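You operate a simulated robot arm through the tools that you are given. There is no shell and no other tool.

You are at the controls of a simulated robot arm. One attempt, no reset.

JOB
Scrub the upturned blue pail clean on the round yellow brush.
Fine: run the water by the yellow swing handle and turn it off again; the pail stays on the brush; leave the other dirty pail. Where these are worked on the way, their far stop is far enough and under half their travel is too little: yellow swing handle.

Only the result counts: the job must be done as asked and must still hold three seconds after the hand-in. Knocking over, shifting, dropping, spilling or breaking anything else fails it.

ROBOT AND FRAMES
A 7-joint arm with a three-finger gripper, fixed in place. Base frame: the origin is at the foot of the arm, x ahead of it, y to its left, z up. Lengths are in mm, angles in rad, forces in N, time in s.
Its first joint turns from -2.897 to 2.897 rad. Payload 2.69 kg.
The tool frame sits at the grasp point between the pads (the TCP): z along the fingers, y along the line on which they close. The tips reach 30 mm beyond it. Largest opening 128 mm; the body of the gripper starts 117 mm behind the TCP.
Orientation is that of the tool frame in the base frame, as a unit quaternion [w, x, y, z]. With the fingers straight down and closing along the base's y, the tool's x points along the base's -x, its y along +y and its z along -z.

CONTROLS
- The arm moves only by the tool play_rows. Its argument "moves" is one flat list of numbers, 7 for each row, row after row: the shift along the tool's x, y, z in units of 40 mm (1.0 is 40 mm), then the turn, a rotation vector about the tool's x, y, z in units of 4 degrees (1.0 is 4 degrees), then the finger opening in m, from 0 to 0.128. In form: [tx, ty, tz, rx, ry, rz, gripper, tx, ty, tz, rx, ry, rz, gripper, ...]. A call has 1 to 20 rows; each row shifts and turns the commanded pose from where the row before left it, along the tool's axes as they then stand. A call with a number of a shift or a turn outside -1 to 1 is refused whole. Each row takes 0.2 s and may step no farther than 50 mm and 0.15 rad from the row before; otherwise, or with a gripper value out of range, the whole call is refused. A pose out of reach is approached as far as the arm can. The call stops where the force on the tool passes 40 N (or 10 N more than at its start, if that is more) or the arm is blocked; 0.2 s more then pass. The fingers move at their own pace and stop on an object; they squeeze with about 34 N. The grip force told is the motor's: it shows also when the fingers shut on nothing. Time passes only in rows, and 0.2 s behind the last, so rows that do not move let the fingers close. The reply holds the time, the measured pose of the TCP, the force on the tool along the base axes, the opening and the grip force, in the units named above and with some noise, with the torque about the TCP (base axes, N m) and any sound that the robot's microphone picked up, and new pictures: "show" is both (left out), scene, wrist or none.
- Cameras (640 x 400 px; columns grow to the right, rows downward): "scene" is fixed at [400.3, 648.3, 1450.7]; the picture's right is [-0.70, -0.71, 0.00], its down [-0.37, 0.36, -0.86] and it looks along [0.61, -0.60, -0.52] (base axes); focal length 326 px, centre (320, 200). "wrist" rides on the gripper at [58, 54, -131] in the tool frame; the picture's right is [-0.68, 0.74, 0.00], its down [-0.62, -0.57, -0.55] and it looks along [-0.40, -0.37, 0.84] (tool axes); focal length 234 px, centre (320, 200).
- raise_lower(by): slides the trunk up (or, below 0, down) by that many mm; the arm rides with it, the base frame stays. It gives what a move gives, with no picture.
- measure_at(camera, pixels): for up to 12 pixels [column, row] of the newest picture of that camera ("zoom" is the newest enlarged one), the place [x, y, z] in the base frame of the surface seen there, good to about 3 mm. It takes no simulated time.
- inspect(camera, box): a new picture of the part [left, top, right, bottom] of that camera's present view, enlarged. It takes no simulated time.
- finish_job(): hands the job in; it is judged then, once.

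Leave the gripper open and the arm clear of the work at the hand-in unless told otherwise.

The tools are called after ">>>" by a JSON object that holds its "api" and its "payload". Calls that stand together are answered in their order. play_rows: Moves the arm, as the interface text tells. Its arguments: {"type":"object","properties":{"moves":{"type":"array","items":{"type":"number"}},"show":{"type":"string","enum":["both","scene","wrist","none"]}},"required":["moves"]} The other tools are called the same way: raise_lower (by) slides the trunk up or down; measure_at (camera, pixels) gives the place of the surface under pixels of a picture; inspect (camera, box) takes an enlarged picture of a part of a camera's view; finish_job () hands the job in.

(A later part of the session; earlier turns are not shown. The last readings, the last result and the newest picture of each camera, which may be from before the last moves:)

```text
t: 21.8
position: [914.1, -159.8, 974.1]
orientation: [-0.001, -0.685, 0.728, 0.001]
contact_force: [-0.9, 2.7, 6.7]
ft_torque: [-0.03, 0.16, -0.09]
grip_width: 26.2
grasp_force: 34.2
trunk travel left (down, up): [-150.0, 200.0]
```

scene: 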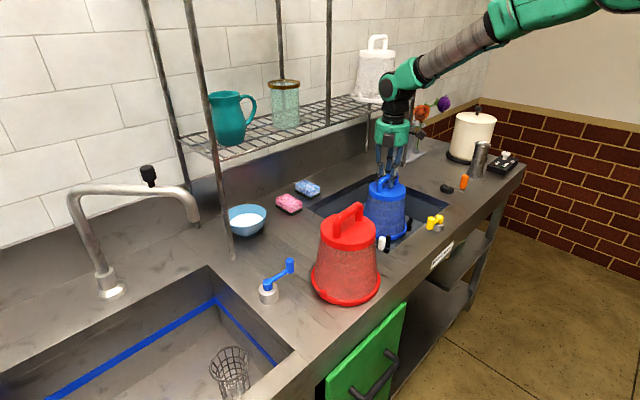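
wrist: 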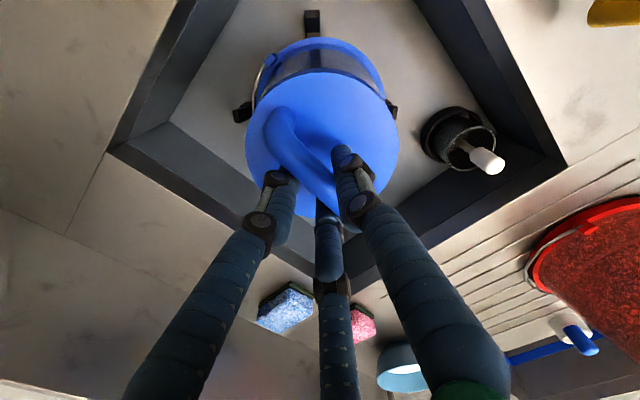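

Forces are now small. Opening to 90 mm to release the pail.

>>> {"api": "play_rows", "payload": {"moves": [0, 0, 0, 0, 0, 0, 0.09, 0, 0, 0, 0, 0, 0, 0.09, 0, 0, 0, 0, 0, 0, 0.09]}}

>>> {"api": "inspect", "payload": {"camera": "scene", "box": [345, 140, 445, 260]}}

```text
t: 22.6
position: [916.3, -160.2, 975.8]
orientation: [0.0, -0.684, 0.73, 0.0]
contact_force: [0.8, -0.4, 0.4]
ft_torque: [-0.02, -0.03, 0.0]
grip_width: 90.1
grasp_force: 0.0
trunk travel left (down, up): [-150.0, 200.0]
```

scene: 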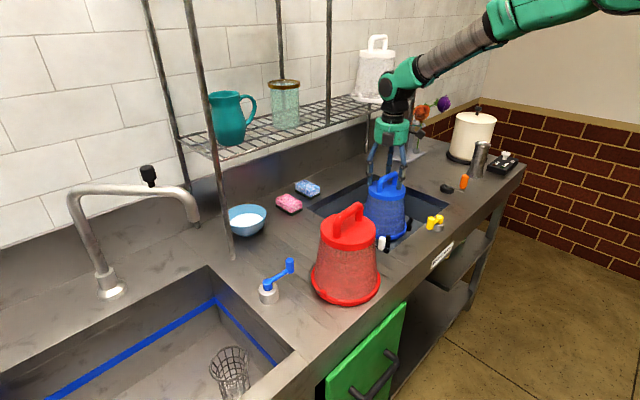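
wrist: 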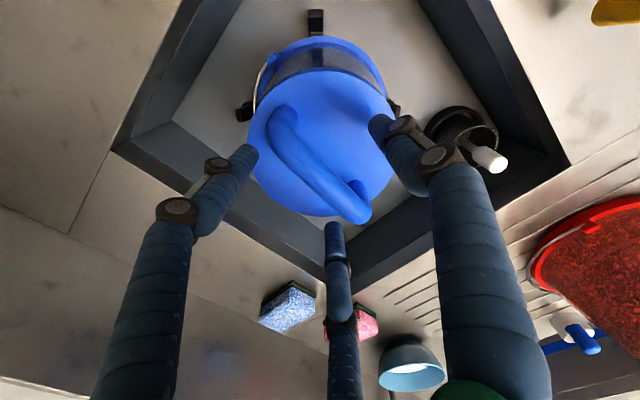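

```text
3.33 times, centred on (395, 200) of scene
```

zoom: 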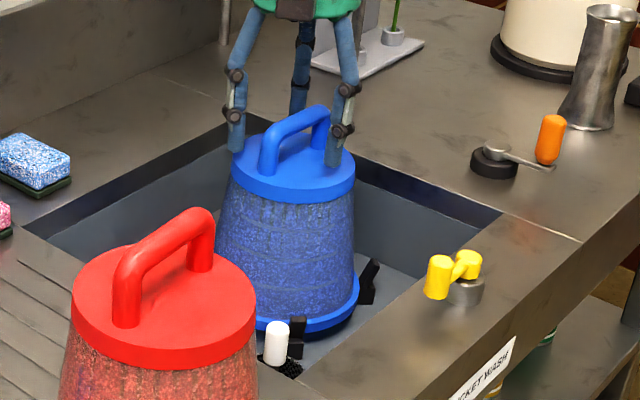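

The pail stands free on the brush. I'll rise straight up 160 mm, then move over toward the yellow handle (hub ≈(706,-149), knob ≈(706,-87)).

>>> {"api": "play_rows", "payload": {"moves": [0, 0, -0.5, 0, 0, 0, 0.09, 0, 0, -0.8, 0, 0, 0, 0.09, 0, 0, -0.9, 0, 0, 0, 0.09, 0, 0, -0.9, 0, 0, 0, 0.09, 0, 0, -0.9, 0, 0, 0, 0.09, -0.09, 0.66, 0, 0, 0, 0, 0.09, -0.09, 0.66, 0, 0, 0, 0, 0.09, -0.09, 0.66, 0, 0, 0, 0, 0.09, -0.09, 0.66, 0, 0, 0, 0, 0.09, -0.09, 0.66, 0, 0, 0, 0, 0.09, -0.09, 0.66, 0, 0, 0, 0, 0.09, -0.09, 0.66, 0, 0, 0, 0, 0.09, -0.09, 0.66, 0, 0, 0, 0, 0.09]}}

>>> {"api": "inspect", "payload": {"camera": "scene", "box": [345, 140, 465, 260]}}

```text
t: 25.4
position: [705.0, -118.1, 1138.6]
orientation: [0.0, -0.685, 0.729, 0.0]
contact_force: [-0.3, 0.1, 0.8]
ft_torque: [0.0, 0.04, -0.01]
grip_width: 90.0
grasp_force: 0.1
trunk travel left (down, up): [-150.0, 200.0]
```

scene: 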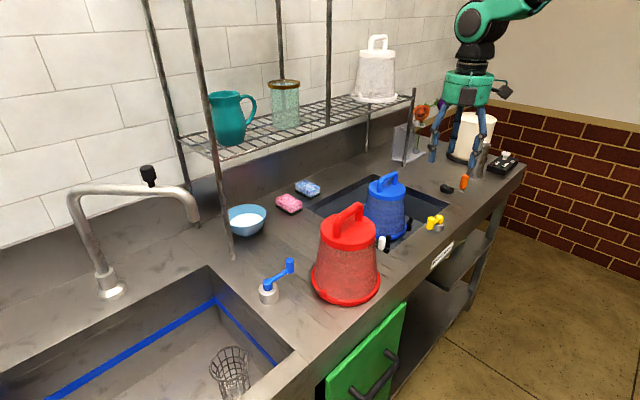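
wrist: 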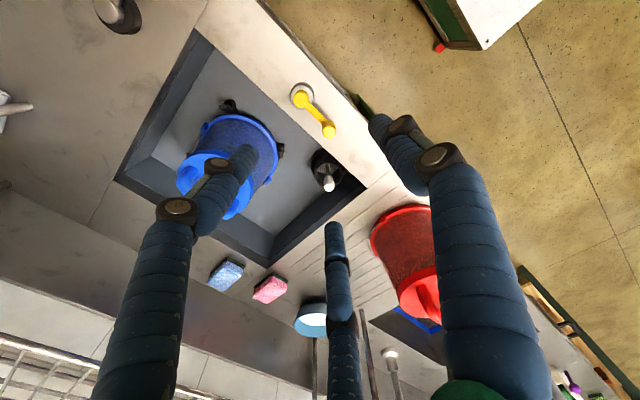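

```text
3.33 times, centred on (405, 200) of scene
```

zoom: 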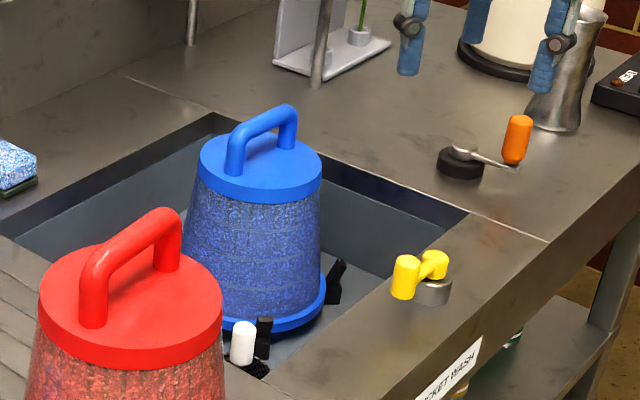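

The pail stays put. Close-ups and measurements of the yellow handle from both cameras come next.

>>> {"api": "inspect", "payload": {"camera": "wrist", "box": [270, 65, 360, 155]}}

>>> {"api": "measure_at", "payload": {"camera": "wrist", "pixels": [[301, 97], [315, 115], [329, 131], [326, 128], [333, 130], [329, 136], [305, 86], [293, 96], [322, 90], [340, 110], [350, 180], [370, 165]]}}

>>> {"api": "inspect", "payload": {"camera": "scene", "box": [415, 205, 455, 245]}}

```text
4.44 times, centred on (315, 110) of wrist
```

zoom: 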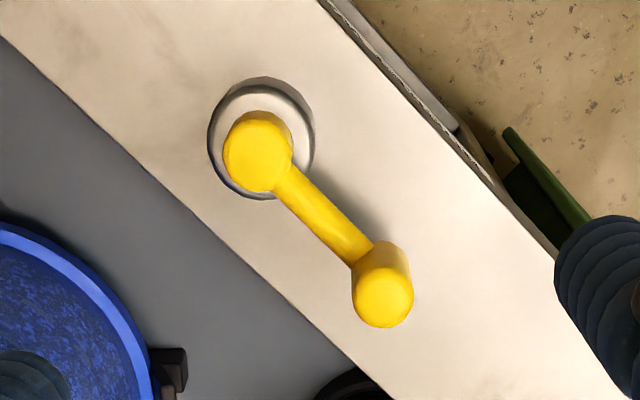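

```text
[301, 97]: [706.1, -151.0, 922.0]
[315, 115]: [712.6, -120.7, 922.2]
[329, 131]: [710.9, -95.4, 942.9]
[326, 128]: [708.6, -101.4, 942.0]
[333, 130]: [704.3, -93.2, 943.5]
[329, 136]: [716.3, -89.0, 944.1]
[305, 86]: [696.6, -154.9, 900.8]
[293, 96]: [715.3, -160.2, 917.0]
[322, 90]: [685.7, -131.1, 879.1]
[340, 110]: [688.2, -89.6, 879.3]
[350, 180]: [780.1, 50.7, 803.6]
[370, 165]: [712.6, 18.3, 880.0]
```

```text
10.00 times, centred on (435, 225) of scene
```

zoom: 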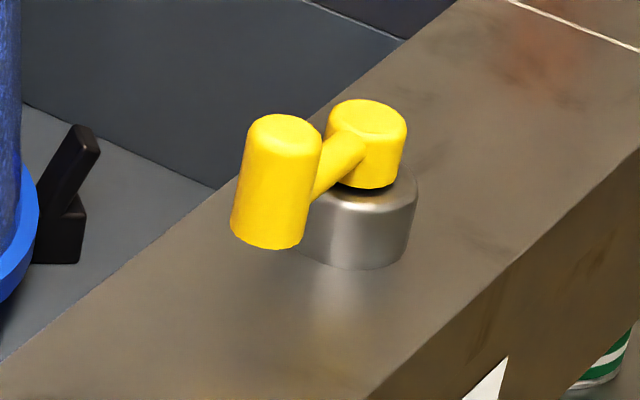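

The knob is a vertical cylinder at about (711,-94), z≈900–943, diameter about 21 mm. The hub is at (706,-152), so the arm is about 58 mm. I'll close the fingers and push the knob with the closed tips, first testing from the front side toward +x. I'll descend beside it at about (672,-94).

>>> {"api": "play_rows", "payload": {"moves": [-0.55, 0.86, 0, 0, 0, 0, 0.0, 0, 0, 0.8, 0, 0, 0, 0.0, 0, 0, 0.8, 0, 0, 0, 0.0, 0, 0, 0.8, 0, 0, 0, 0.0, 0, 0, 0.8, 0, 0, 0, 0.0, 0, 0, 0.8, 0, 0, 0, 0.0, 0, 0, 0.3, 0, 0, 0, 0.0]}}

>>> {"api": "inspect", "payload": {"camera": "scene", "box": [380, 150, 500, 260]}}

>>> {"api": "inspect", "payload": {"camera": "wrist", "box": [230, 60, 400, 230]}}

```text
t: 27.0
position: [673.4, -98.5, 963.8]
orientation: [0.0, -0.685, 0.729, 0.0]
contact_force: [1.4, 0.6, -0.3]
ft_torque: [-0.01, 0.04, 0.05]
grip_width: 2.0
grasp_force: 32.1
trunk travel left (down, up): [-150.0, 200.0]
```

scene: 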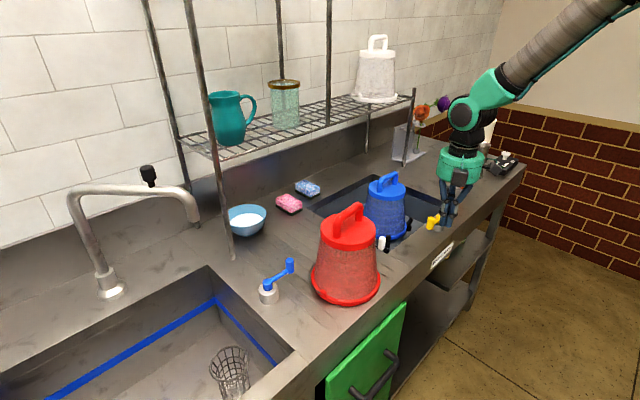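
wrist: 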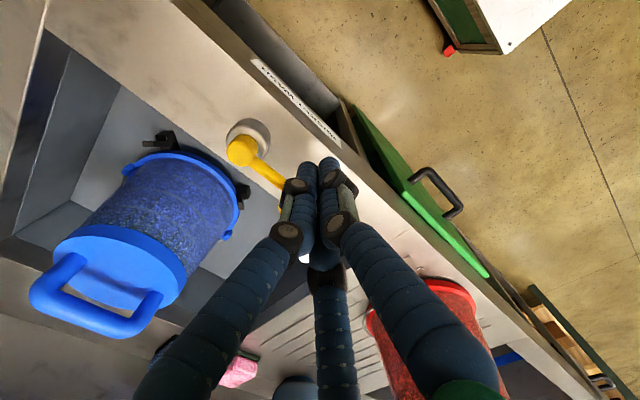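

```text
3.64 times, centred on (440, 205) of scene
```

zoom: 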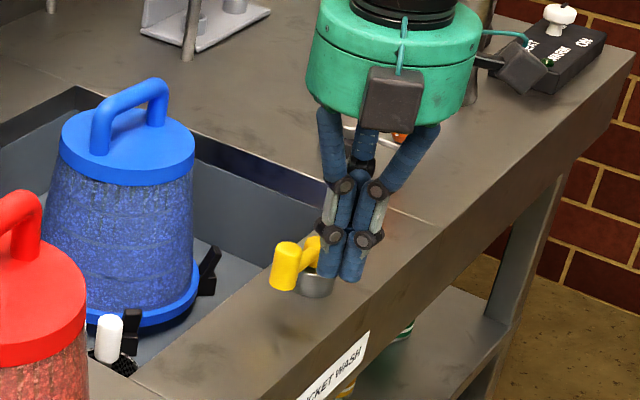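

```text
2.35 times, centred on (315, 145) of wrist
```

zoom: 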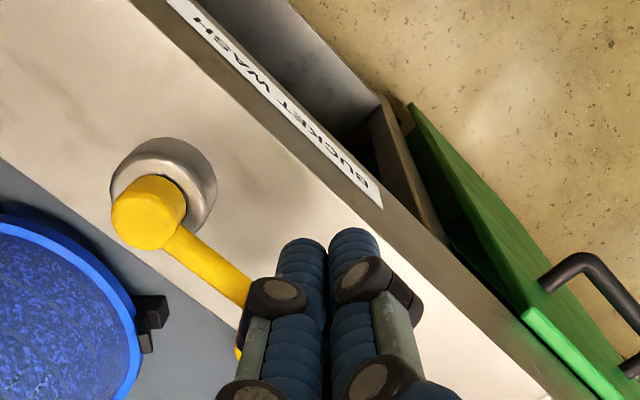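

The closed tips are in front of the knob at (673,-98), z=964. Lowering 42 mm so the tips overlap the knob height.

>>> {"api": "play_rows", "payload": {"moves": [0, 0, 0.5, 0, 0, 0, 0.0, 0, 0, 0.53, 0, 0, 0, 0.0, 0, 0, 0, 0, 0, 0, 0.0]}}

>>> {"api": "inspect", "payload": {"camera": "scene", "box": [410, 190, 470, 250]}}

```text
t: 27.8
position: [673.8, -97.3, 925.4]
orientation: [0.0, -0.685, 0.729, 0.0]
contact_force: [-0.1, 0.4, -0.8]
ft_torque: [-0.01, 0.04, -0.01]
grip_width: 1.9
grasp_force: 31.4
trunk travel left (down, up): [-150.0, 200.0]
```

scene: 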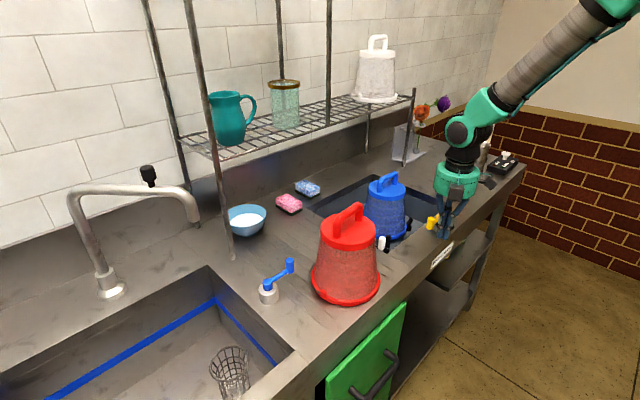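
wrist: 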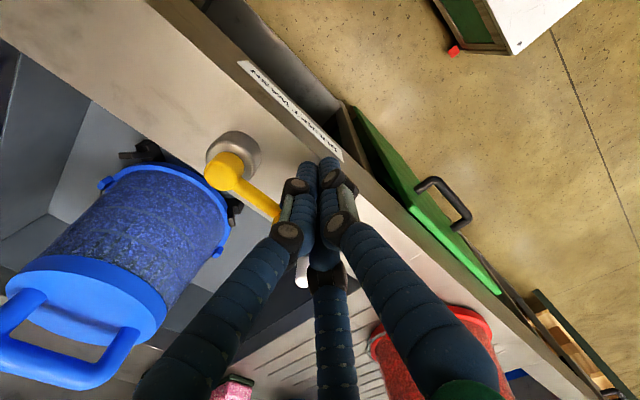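

```text
6.67 times, centred on (440, 220) of scene
```

zoom: 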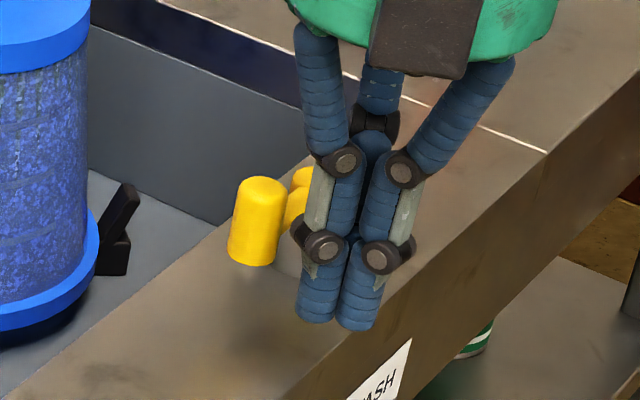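

The tips are beside the knob with about 9 mm to go. Pushing toward +x in about 5 mm steps for 20 mm, watching the force.

>>> {"api": "play_rows", "payload": {"moves": [0, -0.12, 0, 0, 0, 0, 0.0, 0, -0.12, 0, 0, 0, 0, 0.0, 0, -0.12, 0, 0, 0, 0, 0.0, 0, -0.12, 0, 0, 0, 0, 0.0, 0, 0, 0, 0, 0, 0, 0.0], "show": "scene"}}

>>> {"api": "inspect", "payload": {"camera": "scene", "box": [410, 190, 470, 250]}}

>>> {"api": "inspect", "payload": {"camera": "wrist", "box": [190, 100, 350, 260]}}

```text
t: 29.0
position: [690.9, -96.8, 922.6]
orientation: [-0.001, -0.685, 0.728, 0.001]
contact_force: [-13.6, 4.2, 2.8]
ft_torque: [-0.03, -0.04, 0.1]
grip_width: 2.3
grasp_force: 31.4
trunk travel left (down, up): [-150.0, 200.0]
```

scene: 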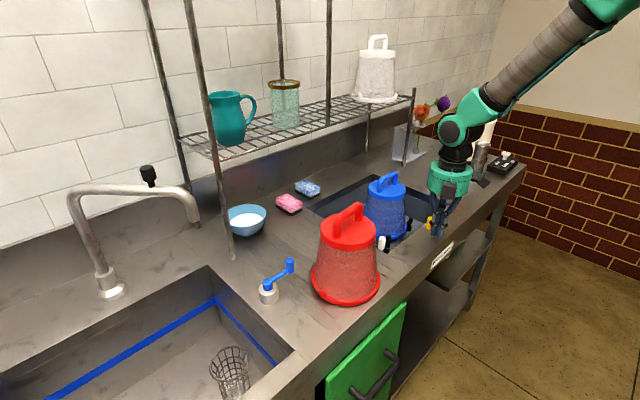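

```text
6.67 times, centred on (440, 220) of scene
```

zoom: 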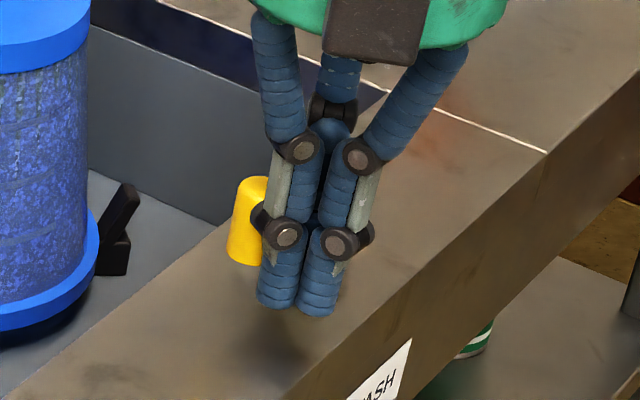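

```text
2.50 times, centred on (270, 180) of wrist
```

zoom: 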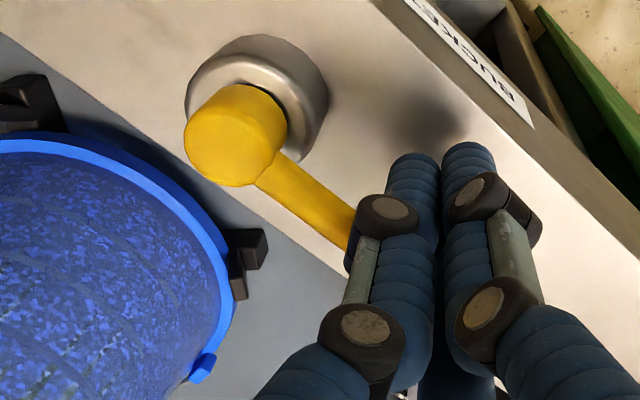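

At 690.9 I read 13.6 N of resistance and the knob hasn't moved, so this seems to be the closed stop side. I'll back off, rise, and go around to the sink side (x≈745) to push toward -x.

>>> {"api": "play_rows", "payload": {"moves": [0, 0.4, 0, 0, 0, 0, 0.0, 0, 0, -0.9, 0, 0, 0, 0.0, 0, 0, -0.9, 0, 0, 0, 0.0, 0, -0.85, 0, 0, 0, 0, 0.0, 0, -0.85, 0, 0, 0, 0, 0.0, 0, 0, 0.6, 0, 0, 0, 0.0, 0, 0, 0.6, 0, 0, 0, 0.0, 0, 0, 0.6, 0, 0, 0, 0.0, 0, 0, 0, 0, 0, 0, 0.0]}}

>>> {"api": "inspect", "payload": {"camera": "scene", "box": [400, 190, 460, 250]}}

```text
t: 31.0
position: [745.5, -98.7, 921.7]
orientation: [0.0, -0.685, 0.729, 0.0]
contact_force: [0.6, -0.6, -0.3]
ft_torque: [0.0, 0.05, 0.02]
grip_width: 1.9
grasp_force: 31.9
trunk travel left (down, up): [-150.0, 200.0]
```

scene: 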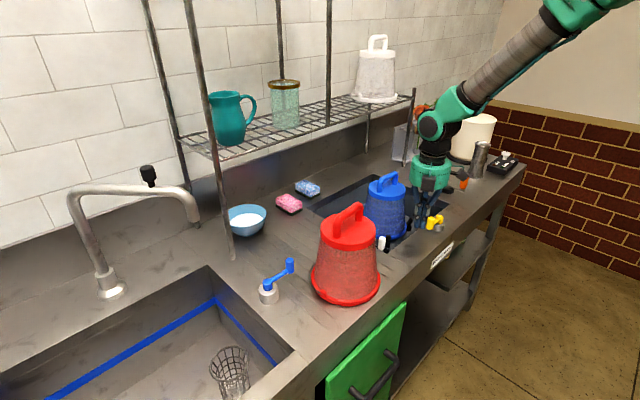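
wrist: 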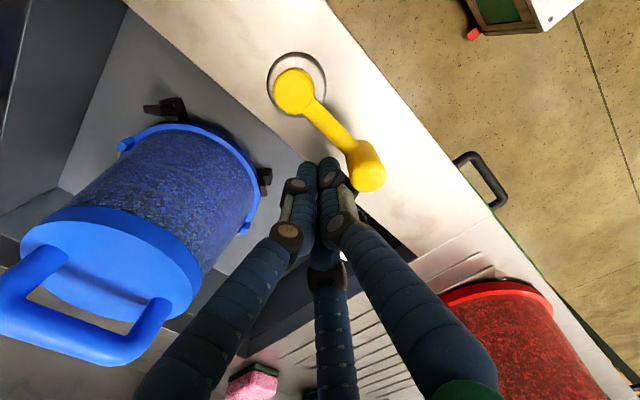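

```text
6.67 times, centred on (430, 220) of scene
```

zoom: 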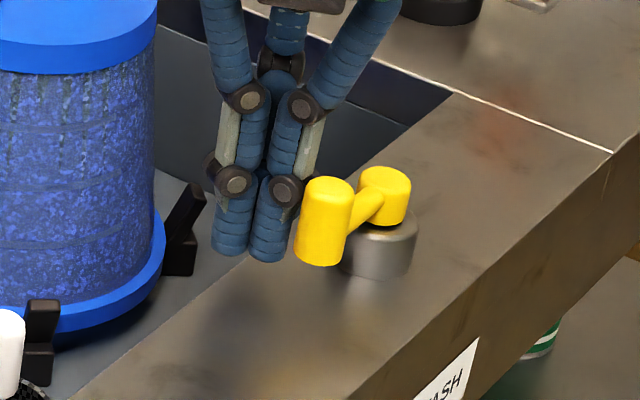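

Now on the sink side at (745,-99). Pushing toward -x in small steps.

>>> {"api": "play_rows", "payload": {"moves": [0, 0.13, 0, 0, 0, 0, 0.0, 0, 0.13, 0, 0, 0, 0, 0.0, 0, 0.13, 0, 0, 0, 0, 0.0, 0, 0.13, 0, 0, 0, 0, 0.0, 0, 0.13, 0, 0, 0, 0, 0.0, 0, 0, 0, 0, 0, 0, 0.0]}}

>>> {"api": "inspect", "payload": {"camera": "wrist", "box": [240, 40, 420, 220]}}

```text
t: 32.4
position: [719.3, -97.2, 923.6]
orientation: [0.001, -0.685, 0.728, 0.001]
contact_force: [-0.1, -0.1, 0.8]
ft_torque: [0.01, 0.0, 0.02]
grip_width: 2.2
grasp_force: 31.5
trunk travel left (down, up): [-150.0, 200.0]
```

scene: 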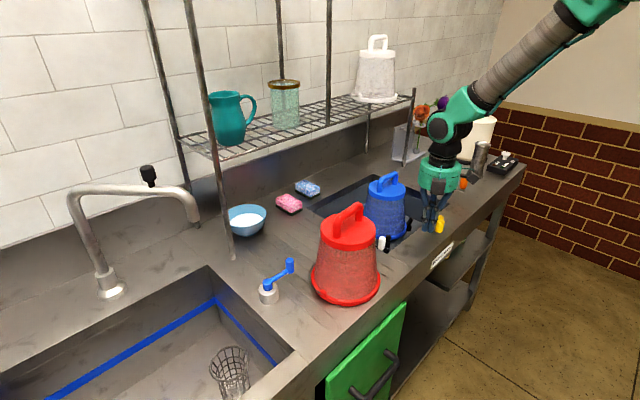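
wrist: 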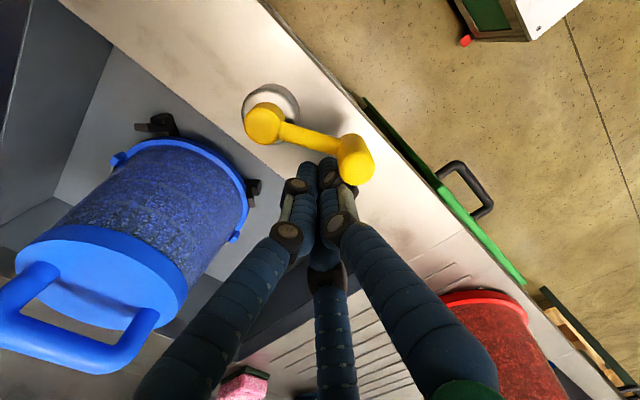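

```text
2.22 times, centred on (330, 130) of wrist
```

zoom: 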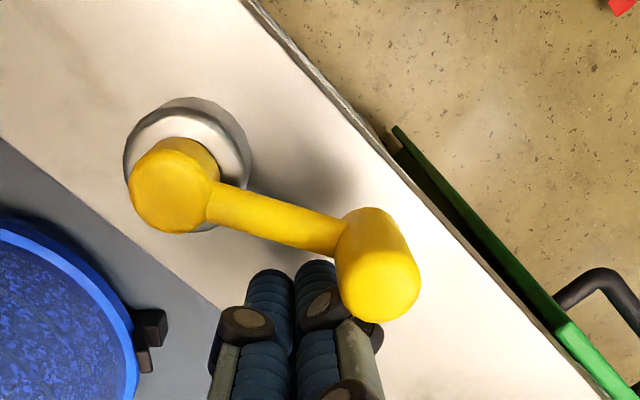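

The handle swings freely toward -x (CCW seen from above). I'll keep pushing along a 57 mm arc around the hub, about 48° more.

>>> {"api": "play_rows", "payload": {"moves": [-0.019, 0.149, 0, 0, 0, 0, 0.0, -0.003, 0.15, 0, 0, 0, 0, 0.0, 0.012, 0.15, 0, 0, 0, 0, 0.0, 0.028, 0.148, 0, 0, 0, 0, 0.0, 0.043, 0.144, 0, 0, 0, 0, 0.0, 0.058, 0.139, 0, 0, 0, 0, 0.0, 0.072, 0.132, 0, 0, 0, 0, 0.0, 0.0856, 0.124, 0, 0, 0, 0, 0.0, 0, 0, 0, 0, 0, 0, 0.0]}}

>>> {"api": "inspect", "payload": {"camera": "scene", "box": [340, 150, 480, 260]}}

```text
t: 34.4
position: [672.2, -107.4, 923.2]
orientation: [0.0, -0.685, 0.728, 0.0]
contact_force: [0.0, -0.5, -0.8]
ft_torque: [0.03, 0.0, 0.0]
grip_width: 1.8
grasp_force: 31.4
trunk travel left (down, up): [-150.0, 200.0]
```

scene: 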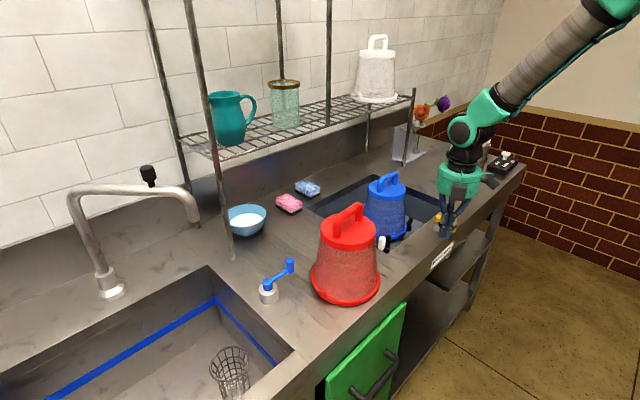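
wrist: 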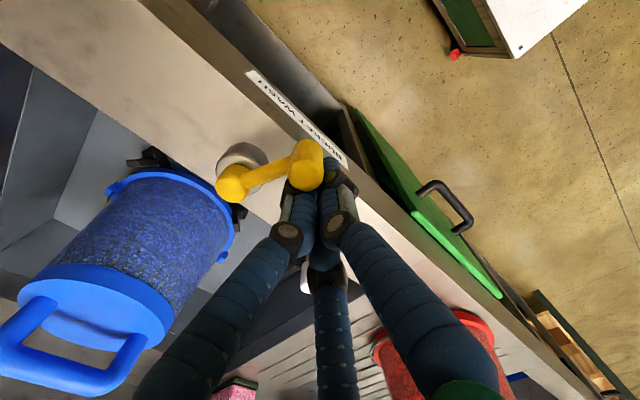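

```text
3.64 times, centred on (410, 205) of scene
```

zoom: 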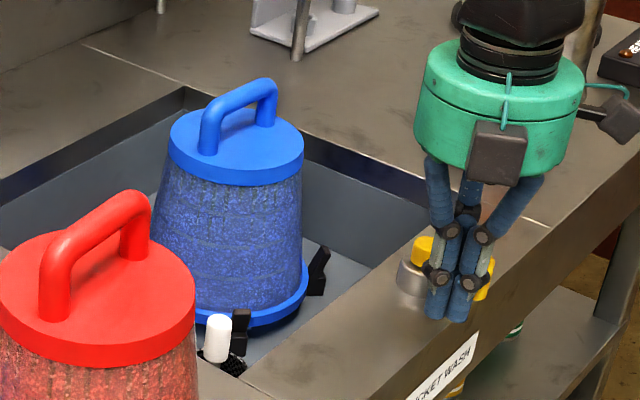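

Handle at about 147° and moving freely with no force. Continuing along the arc toward the far stop.

>>> {"api": "play_rows", "payload": {"moves": [0.104, 0.109, 0, 0, 0, 0, 0.0, 0.115, 0.097, 0, 0, 0, 0, 0.0, 0.124, 0.085, 0, 0, 0, 0, 0.0, 0.132, 0.071, 0, 0, 0, 0, 0.0, 0.139, 0.057, 0, 0, 0, 0, 0.0, 0, 0, 0, 0, 0, 0, 0.0]}}

>>> {"api": "inspect", "payload": {"camera": "wrist", "box": [190, 100, 370, 260]}}

```text
t: 35.2
position: [661.3, -116.3, 924.8]
orientation: [0.001, -0.686, 0.728, 0.0]
contact_force: [12.7, 17.1, -8.0]
ft_torque: [-0.07, 0.2, 0.28]
grip_width: 2.0
grasp_force: 31.1
trunk travel left (down, up): [-150.0, 200.0]
stopped in row 4: the force on the tool passed its limit at 50 N (the readings are from after the stop); the commanded pose is now the measured one
```

scene: 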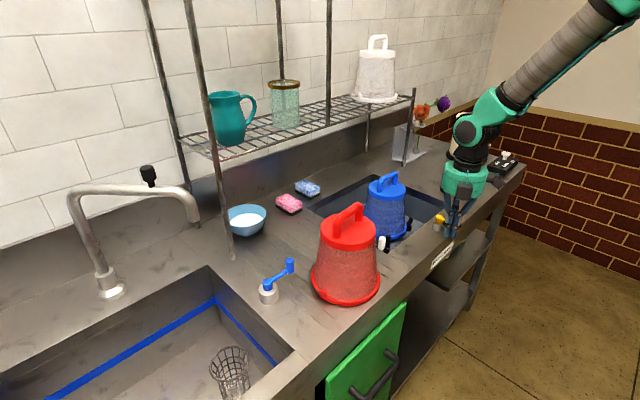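
wrist: 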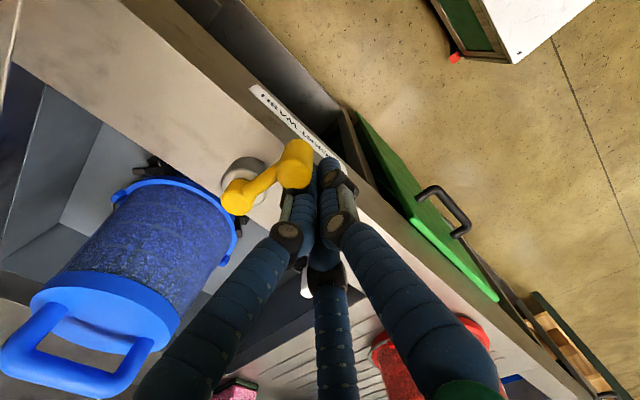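

```text
2.50 times, centred on (280, 180) of wrist
```

zoom: 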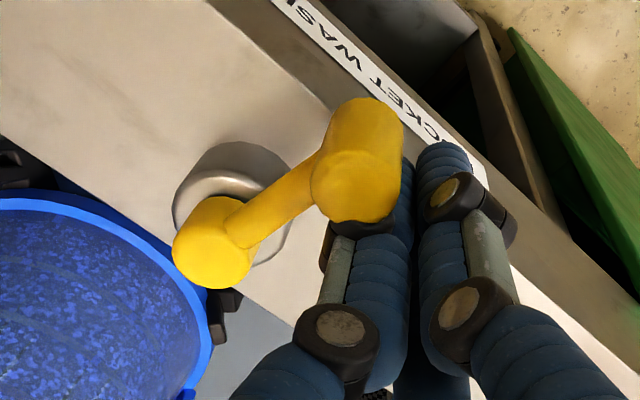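

The force limit tripped: the handle has hit its far stop at about 162° (about 67° of travel). I'll ease off the knob slightly and look at the brush for water.

>>> {"api": "play_rows", "payload": {"moves": [-0.1, -0.12, 0, 0, 0, 0, 0.0, 0, 0, 0, 0, 0, 0, 0.0]}}

>>> {"api": "inspect", "payload": {"camera": "scene", "box": [340, 160, 460, 260]}}

>>> {"api": "inspect", "payload": {"camera": "wrist", "box": [0, 60, 300, 380]}}

```text
t: 35.9
position: [667.1, -115.2, 924.6]
orientation: [0.001, -0.685, 0.728, -0.001]
contact_force: [1.1, -0.4, -0.5]
ft_torque: [-0.01, 0.03, 0.0]
grip_width: 2.2
grasp_force: 31.3
trunk travel left (down, up): [-150.0, 200.0]
```

scene: 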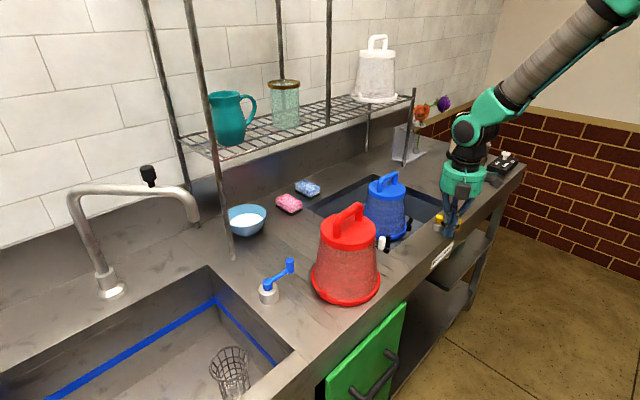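
wrist: 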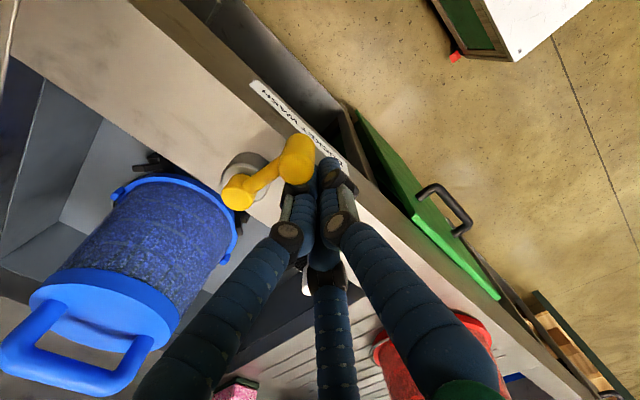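

```text
4.00 times, centred on (400, 210) of scene
```

zoom: 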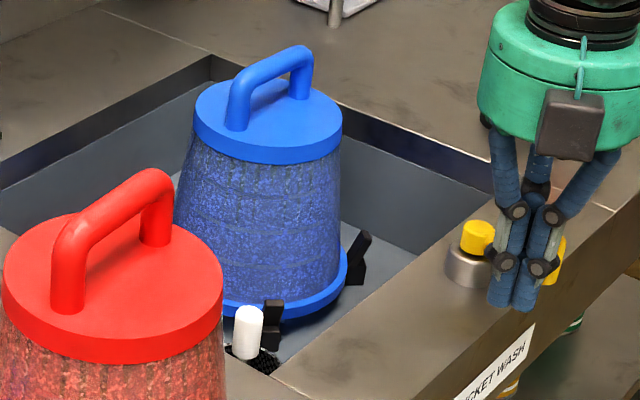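

```text
1.25 times, centred on (150, 220) of wrist
```

zoom: 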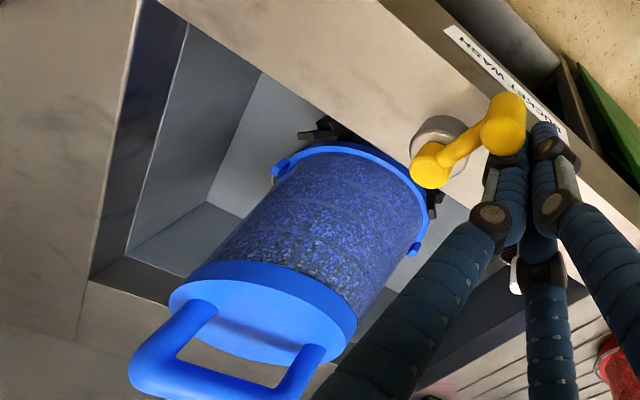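

No water is visible yet. I'll measure the handle angle and let a little time pass while watching the pail.

>>> {"api": "measure_at", "payload": {"camera": "wrist", "pixels": [[298, 168], [293, 160], [303, 165], [237, 192], [232, 195], [262, 178], [298, 145]]}}

>>> {"api": "play_rows", "payload": {"moves": [0, 0, 0, 0, 0, 0, 0.0, 0, 0, 0, 0, 0, 0, 0.0, 0, 0, 0, 0, 0, 0, 0.0, 0, 0, 0, 0, 0, 0, 0.0, 0, 0, 0, 0, 0, 0, 0.0, 0, 0, 0, 0, 0, 0, 0.0, 0, 0, 0, 0, 0, 0, 0.0, 0, 0, 0, 0, 0, 0, 0.0, 0, 0, 0, 0, 0, 0, 0.0, 0, 0, 0, 0, 0, 0, 0.0], "show": "scene"}}

>>> {"api": "inspect", "payload": {"camera": "scene", "box": [350, 165, 430, 245]}}

```text
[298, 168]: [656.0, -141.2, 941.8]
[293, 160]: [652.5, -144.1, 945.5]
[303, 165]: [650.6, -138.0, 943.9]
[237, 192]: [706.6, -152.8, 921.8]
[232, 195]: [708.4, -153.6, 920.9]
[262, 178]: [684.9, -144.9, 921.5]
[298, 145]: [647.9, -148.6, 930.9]
```

```text
t: 38.0
position: [666.8, -113.8, 925.0]
orientation: [0.002, -0.685, 0.728, -0.001]
contact_force: [0.4, 0.0, 0.2]
ft_torque: [-0.01, 0.01, 0.02]
grip_width: 2.3
grasp_force: 31.6
trunk travel left (down, up): [-150.0, 200.0]
```

scene: 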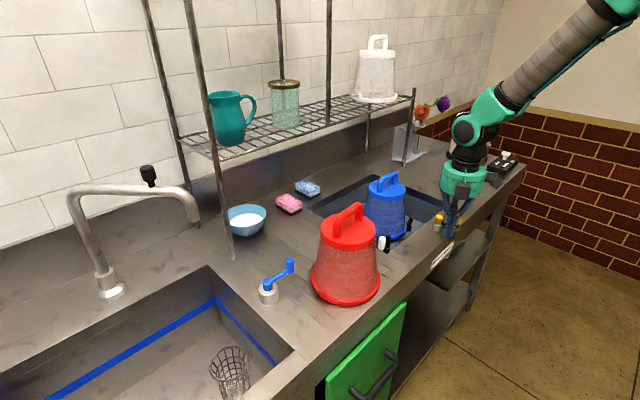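

```text
5.00 times, centred on (390, 205) of scene
```

zoom: 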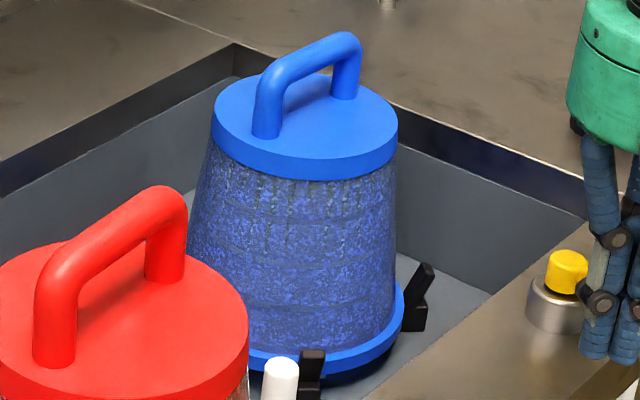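

The handle is at about 168° (start ≈86°), so it's fully over. There's no visible change on the pail yet. I'll look more closely at the control box on the far right and the pail surface.

>>> {"api": "inspect", "payload": {"camera": "scene", "box": [480, 140, 530, 180]}}

>>> {"api": "inspect", "payload": {"camera": "wrist", "box": [90, 150, 260, 330]}}

```text
10.00 times, centred on (505, 160) of scene
```

zoom: 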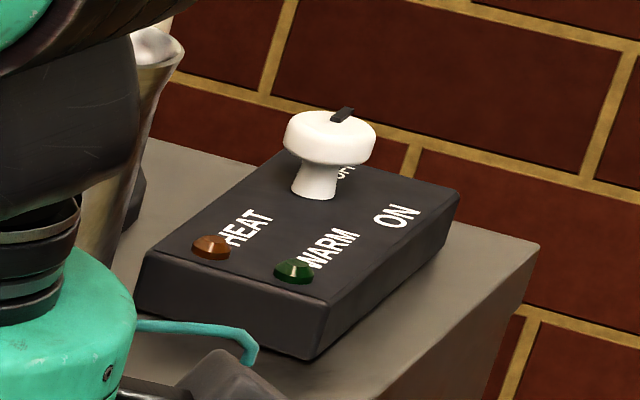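

```text
2.22 times, centred on (175, 240) of wrist
```

zoom: 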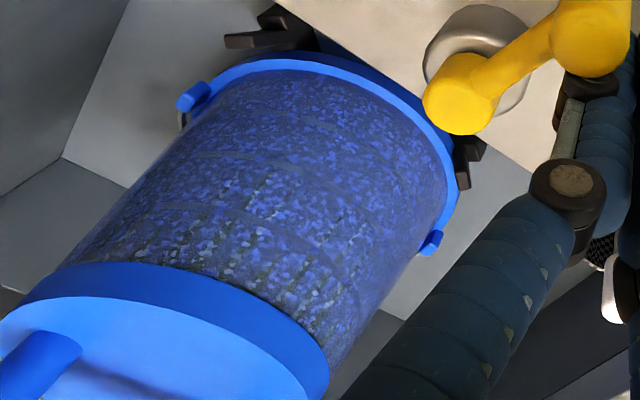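

That box is a heat control for the pot and isn't related. Next I'll go back to the pail's bar so I can work the pail on the brush while the water runs, and check for change from above. First up, then over.

>>> {"api": "play_rows", "payload": {"moves": [0, 0, -0.88, 0, 0, 0, 0.0, 0, 0, -0.88, 0, 0, 0, 0.0, 0, 0, -0.88, 0, 0, 0, 0.0, 0, 0, -0.88, 0, 0, 0, 0.03, 0, 0, -0.88, 0, 0, 0, 0.06, 0.083, -0.62, 0, 0, 0, 0, 0.09, 0.083, -0.62, 0, 0, 0, 0, 0.09, 0.083, -0.62, 0, 0, 0, 0, 0.09, 0.083, -0.62, 0, 0, 0, 0, 0.09, 0.083, -0.62, 0, 0, 0, 0, 0.09, 0.083, -0.62, 0, 0, 0, 0, 0.09, 0.083, -0.62, 0, 0, 0, 0, 0.09, 0.083, -0.62, 0, 0, 0, 0, 0.09, 0.083, -0.62, 0, 0, 0, 0, 0.09, 0.083, -0.62, 0, 0, 0, 0, 0.09]}}

>>> {"api": "inspect", "payload": {"camera": "scene", "box": [345, 165, 465, 245]}}

>>> {"api": "inspect", "payload": {"camera": "wrist", "box": [220, 30, 420, 230]}}

```text
t: 41.2
position: [911.4, -164.4, 1101.0]
orientation: [0.001, -0.685, 0.729, -0.001]
contact_force: [-0.1, -0.3, -0.2]
ft_torque: [-0.04, 0.0, 0.01]
grip_width: 89.7
grasp_force: 0.1
trunk travel left (down, up): [-150.0, 200.0]
```

scene: 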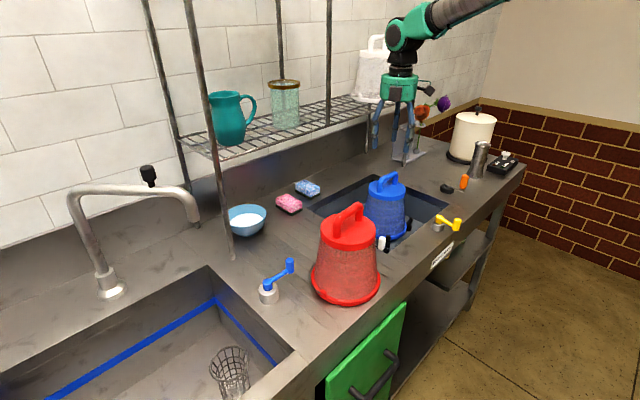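
wrist: 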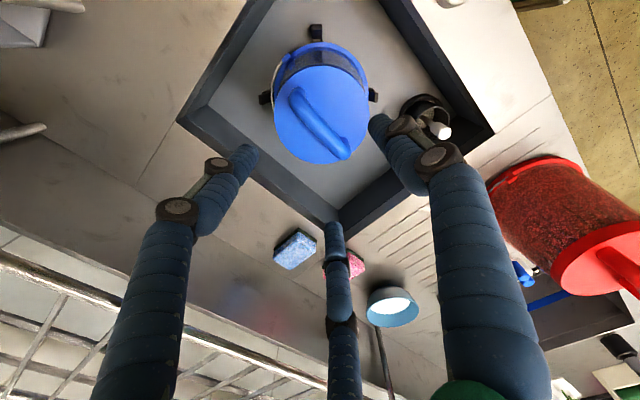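

```text
5.00 times, centred on (405, 205) of scene
```

zoom: 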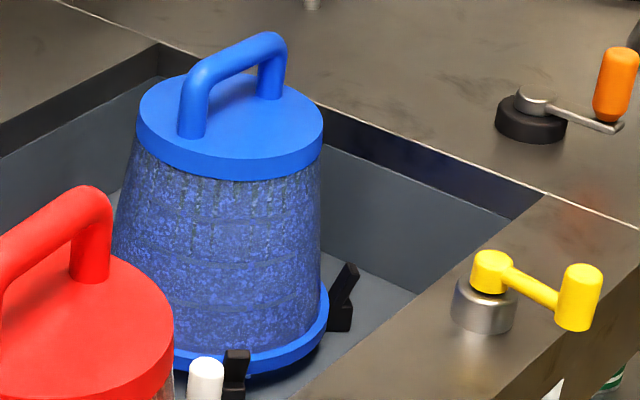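

```text
2.00 times, centred on (320, 130) of wrist
```

zoom: 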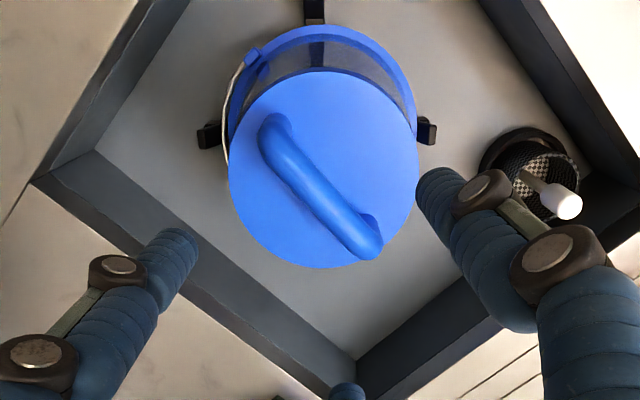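

The handle sits at its far stop and the pail is still dirty. Measuring the pail's bar and top disc now for the re-grip.

>>> {"api": "measure_at", "payload": {"camera": "zoom", "pixels": [[231, 180], [245, 115], [285, 78], [330, 73], [380, 92], [412, 140], [417, 190], [402, 232], [250, 235], [272, 150], [318, 195], [365, 235]]}}

```text
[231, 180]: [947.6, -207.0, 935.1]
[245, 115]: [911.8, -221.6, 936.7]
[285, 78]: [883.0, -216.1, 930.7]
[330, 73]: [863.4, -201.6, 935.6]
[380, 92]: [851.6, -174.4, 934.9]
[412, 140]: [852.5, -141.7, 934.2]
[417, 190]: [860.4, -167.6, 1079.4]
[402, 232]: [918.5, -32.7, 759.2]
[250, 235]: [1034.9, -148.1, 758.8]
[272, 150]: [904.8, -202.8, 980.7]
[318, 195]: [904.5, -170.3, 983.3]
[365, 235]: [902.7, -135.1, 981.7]
```

The pail axis is at about (906,-166). With TCP at (911,-165) the bar will centre in the grip. Descending 126 mm and closing on the bar.

>>> {"api": "play_rows", "payload": {"moves": [0.03, 0, 0.7, 0, 0, 0, 0.09, 0, 0, 0.7, 0, 0, 0, 0.09, 0, 0, 0.7, 0, 0, 0, 0.09, 0, 0, 0.7, 0, 0, 0, 0.09, 0, 0, 0.33, 0, 0, 0, 0.09, 0, 0, 0, 0, 0, 0, 0.05, 0, 0, 0, 0, 0, 0, 0.0, 0, 0, 0, 0, 0, 0, 0.0]}}

```text
t: 43.0
position: [912.8, -162.1, 977.7]
orientation: [0.002, -0.685, 0.729, -0.001]
contact_force: [0.7, 1.1, 1.9]
ft_torque: [-0.05, 0.02, -0.02]
grip_width: 26.7
grasp_force: 34.3
trunk travel left (down, up): [-150.0, 200.0]
```

scene: 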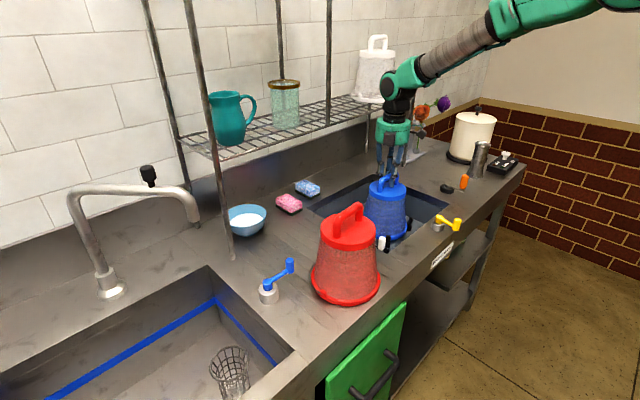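
wrist: 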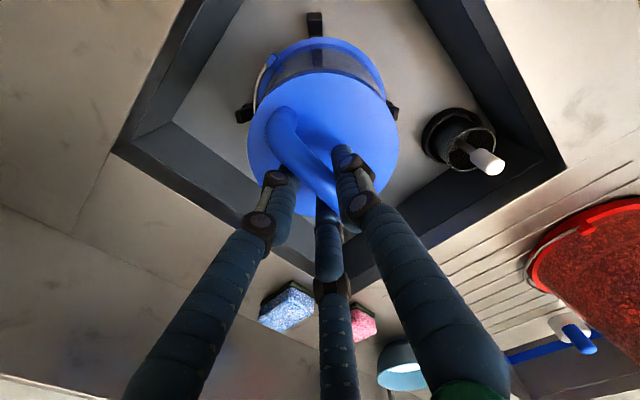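

Gripped with 34 N. I'll try a gentle twist of the pail on the brush: +20° about the vertical, checking forces.

>>> {"api": "play_rows", "payload": {"moves": [0.01, -0.005, 0, 0, 0, 1, 0, 0.01, -0.005, 0, 0, 0, 1, 0, 0.01, -0.005, 0, 0, 0, 1, 0, 0.01, -0.005, 0, 0, 0, 1, 0, 0.01, -0.005, 0, 0, 0, 1, 0]}}

>>> {"api": "inspect", "payload": {"camera": "scene", "box": [345, 165, 465, 245]}}

```text
t: 44.2
position: [911.8, -165.2, 977.5]
orientation: [0.001, -0.548, 0.836, 0.0]
contact_force: [0.8, -0.1, 4.0]
ft_torque: [-0.26, 0.12, 0.17]
grip_width: 26.6
grasp_force: 33.8
trunk travel left (down, up): [-150.0, 200.0]
```

scene: 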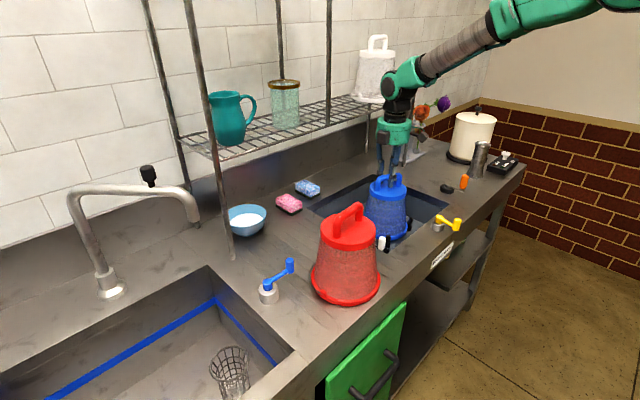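
wrist: 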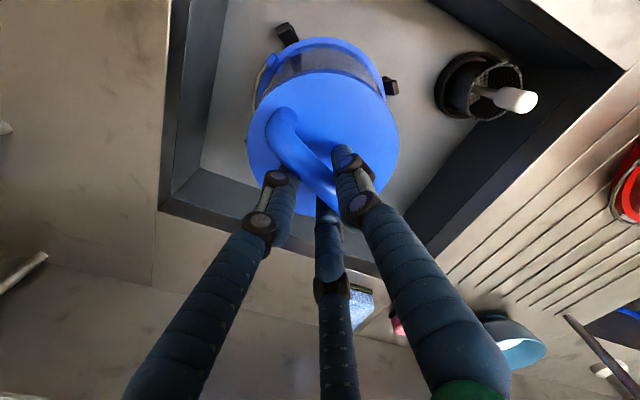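

```text
5.00 times, centred on (405, 205) of scene
```

zoom: 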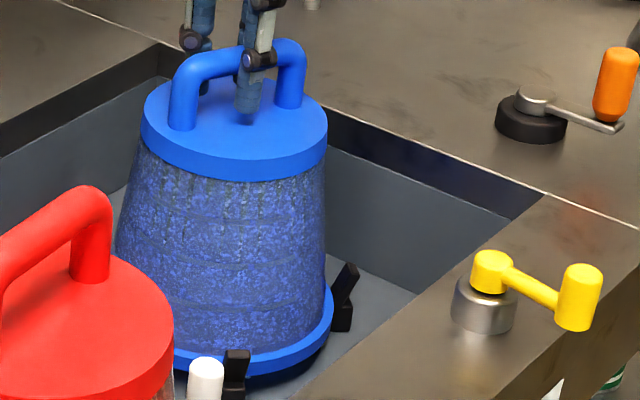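

The pail turns on the brush with little torque. I'll do a full scrub: -44° then +36°, and compare the dirt.

>>> {"api": "play_rows", "payload": {"moves": [-0.01, 0.005, 0, 0, 0, -1, 0, -0.01, 0.005, 0, 0, 0, -1, 0, -0.01, 0.005, 0, 0, 0, -1, 0, -0.01, 0.005, 0, 0, 0, -1, 0, -0.01, 0.005, 0, 0, 0, -1, 0, -0.01, 0.005, 0, 0, 0, -1, 0, -0.01, 0.005, 0, 0, 0, -1, 0, -0.01, 0.005, 0, 0, 0, -1, 0, -0.01, 0.005, 0, 0, 0, -1, 0, -0.01, 0.005, 0, 0, 0, -1, 0, 0.01, -0.005, 0, 0, 0, 1, 0, 0.01, -0.005, 0, 0, 0, 1, 0, 0.01, -0.005, 0, 0, 0, 1, 0, 0.01, -0.005, 0, 0, 0, 1, 0, 0.01, -0.005, 0, 0, 0, 1, 0, 0.01, -0.005, 0, 0, 0, 1, 0, 0.01, -0.005, 0, 0, 0, 1, 0, 0.01, -0.005, 0, 0, 0, 1, 0, 0.01, -0.005, 0, 0, 0, 1, 0, 0.01, -0.005, 0, 0, 0, 1, 0], "show": "scene"}}

>>> {"api": "inspect", "payload": {"camera": "scene", "box": [345, 165, 465, 245]}}

```text
t: 48.5
position: [912.7, -164.7, 976.5]
orientation: [0.002, -0.547, 0.837, 0.0]
contact_force: [0.0, -0.8, 0.9]
ft_torque: [-0.11, 0.03, 0.05]
grip_width: 26.6
grasp_force: 33.8
trunk travel left (down, up): [-150.0, 200.0]
```

scene: 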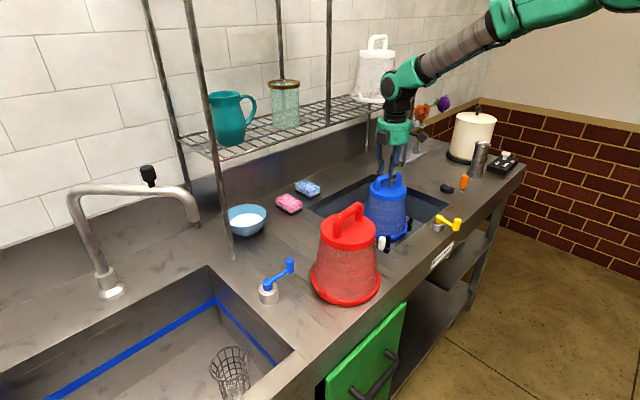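

```text
5.00 times, centred on (405, 205) of scene
```

zoom: 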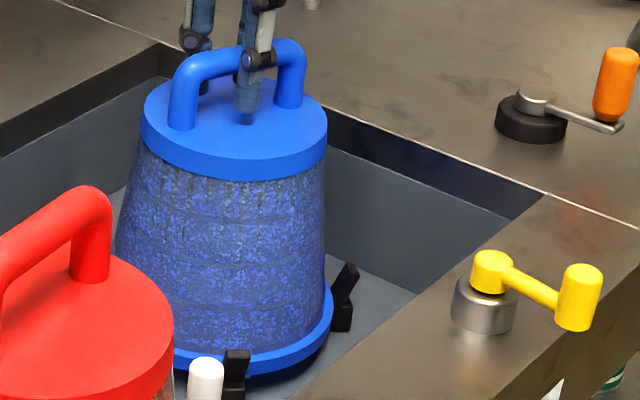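

The pail looks slightly bluer in the same pose, so the scrubbing seems to be working. Repeating the twist cycle.

>>> {"api": "play_rows", "payload": {"moves": [-0.01, 0.005, 0, 0, 0, -1, 0, -0.01, 0.005, 0, 0, 0, -1, 0, -0.01, 0.005, 0, 0, 0, -1, 0, -0.01, 0.005, 0, 0, 0, -1, 0, -0.01, 0.005, 0, 0, 0, -1, 0, -0.01, 0.005, 0, 0, 0, -1, 0, -0.01, 0.005, 0, 0, 0, -1, 0, -0.01, 0.005, 0, 0, 0, -1, 0, -0.01, 0.005, 0, 0, 0, -1, 0, -0.01, 0.005, 0, 0, 0, -1, 0, 0.01, -0.005, 0, 0, 0, 1, 0, 0.01, -0.005, 0, 0, 0, 1, 0, 0.01, -0.005, 0, 0, 0, 1, 0, 0.01, -0.005, 0, 0, 0, 1, 0, 0.01, -0.005, 0, 0, 0, 1, 0, 0.01, -0.005, 0, 0, 0, 1, 0, 0.01, -0.005, 0, 0, 0, 1, 0, 0.01, -0.005, 0, 0, 0, 1, 0, 0.01, -0.005, 0, 0, 0, 1, 0, 0.01, -0.005, 0, 0, 0, 1, 0], "show": "scene"}}

>>> {"api": "inspect", "payload": {"camera": "scene", "box": [345, 165, 465, 245]}}

```text
t: 52.6
position: [912.9, -164.9, 976.7]
orientation: [0.001, -0.547, 0.837, -0.001]
contact_force: [1.4, -1.1, 2.1]
ft_torque: [-0.27, 0.12, 0.14]
grip_width: 26.8
grasp_force: 34.2
trunk travel left (down, up): [-150.0, 200.0]
```

scene: 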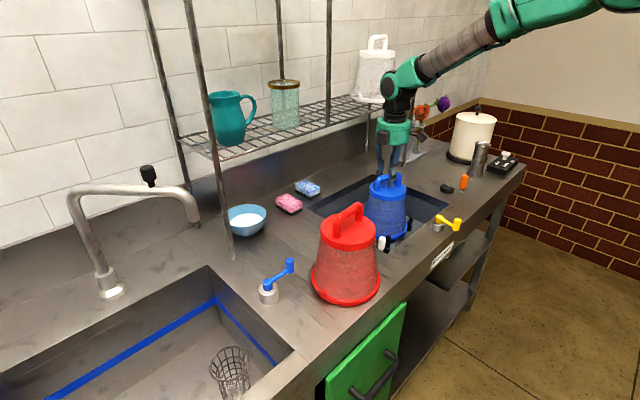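

```text
5.00 times, centred on (405, 205) of scene
```

zoom: 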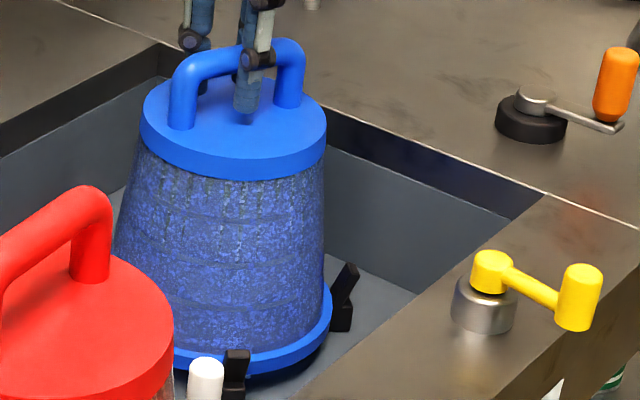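

I'll zoom tightly on the pail wall to judge the dirt level, with the red dirty pail as reference.

>>> {"api": "inspect", "payload": {"camera": "scene", "box": [366, 195, 412, 235]}}

>>> {"api": "inspect", "payload": {"camera": "scene", "box": [315, 240, 380, 300]}}

```text
10.00 times, centred on (389, 215) of scene
```

zoom: 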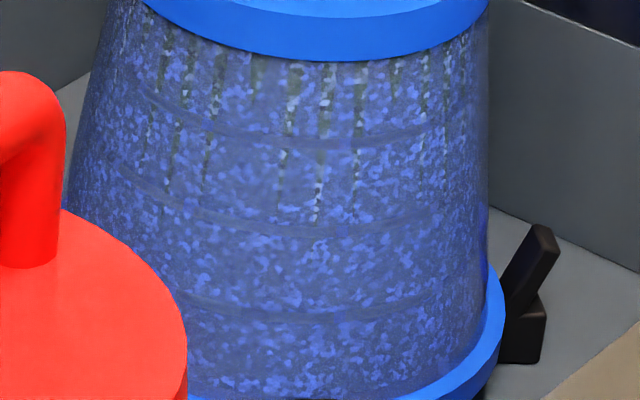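

```text
6.67 times, centred on (348, 270) of scene
```

zoom: 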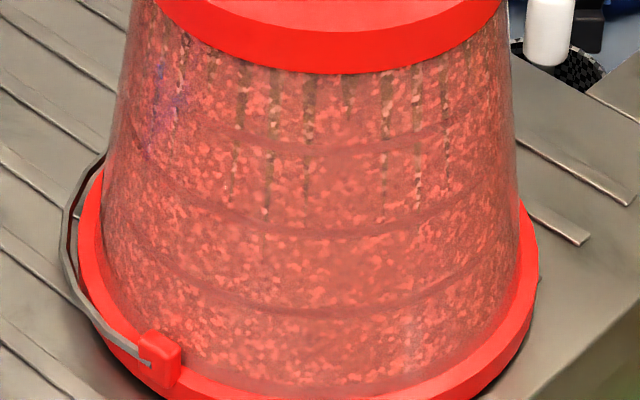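

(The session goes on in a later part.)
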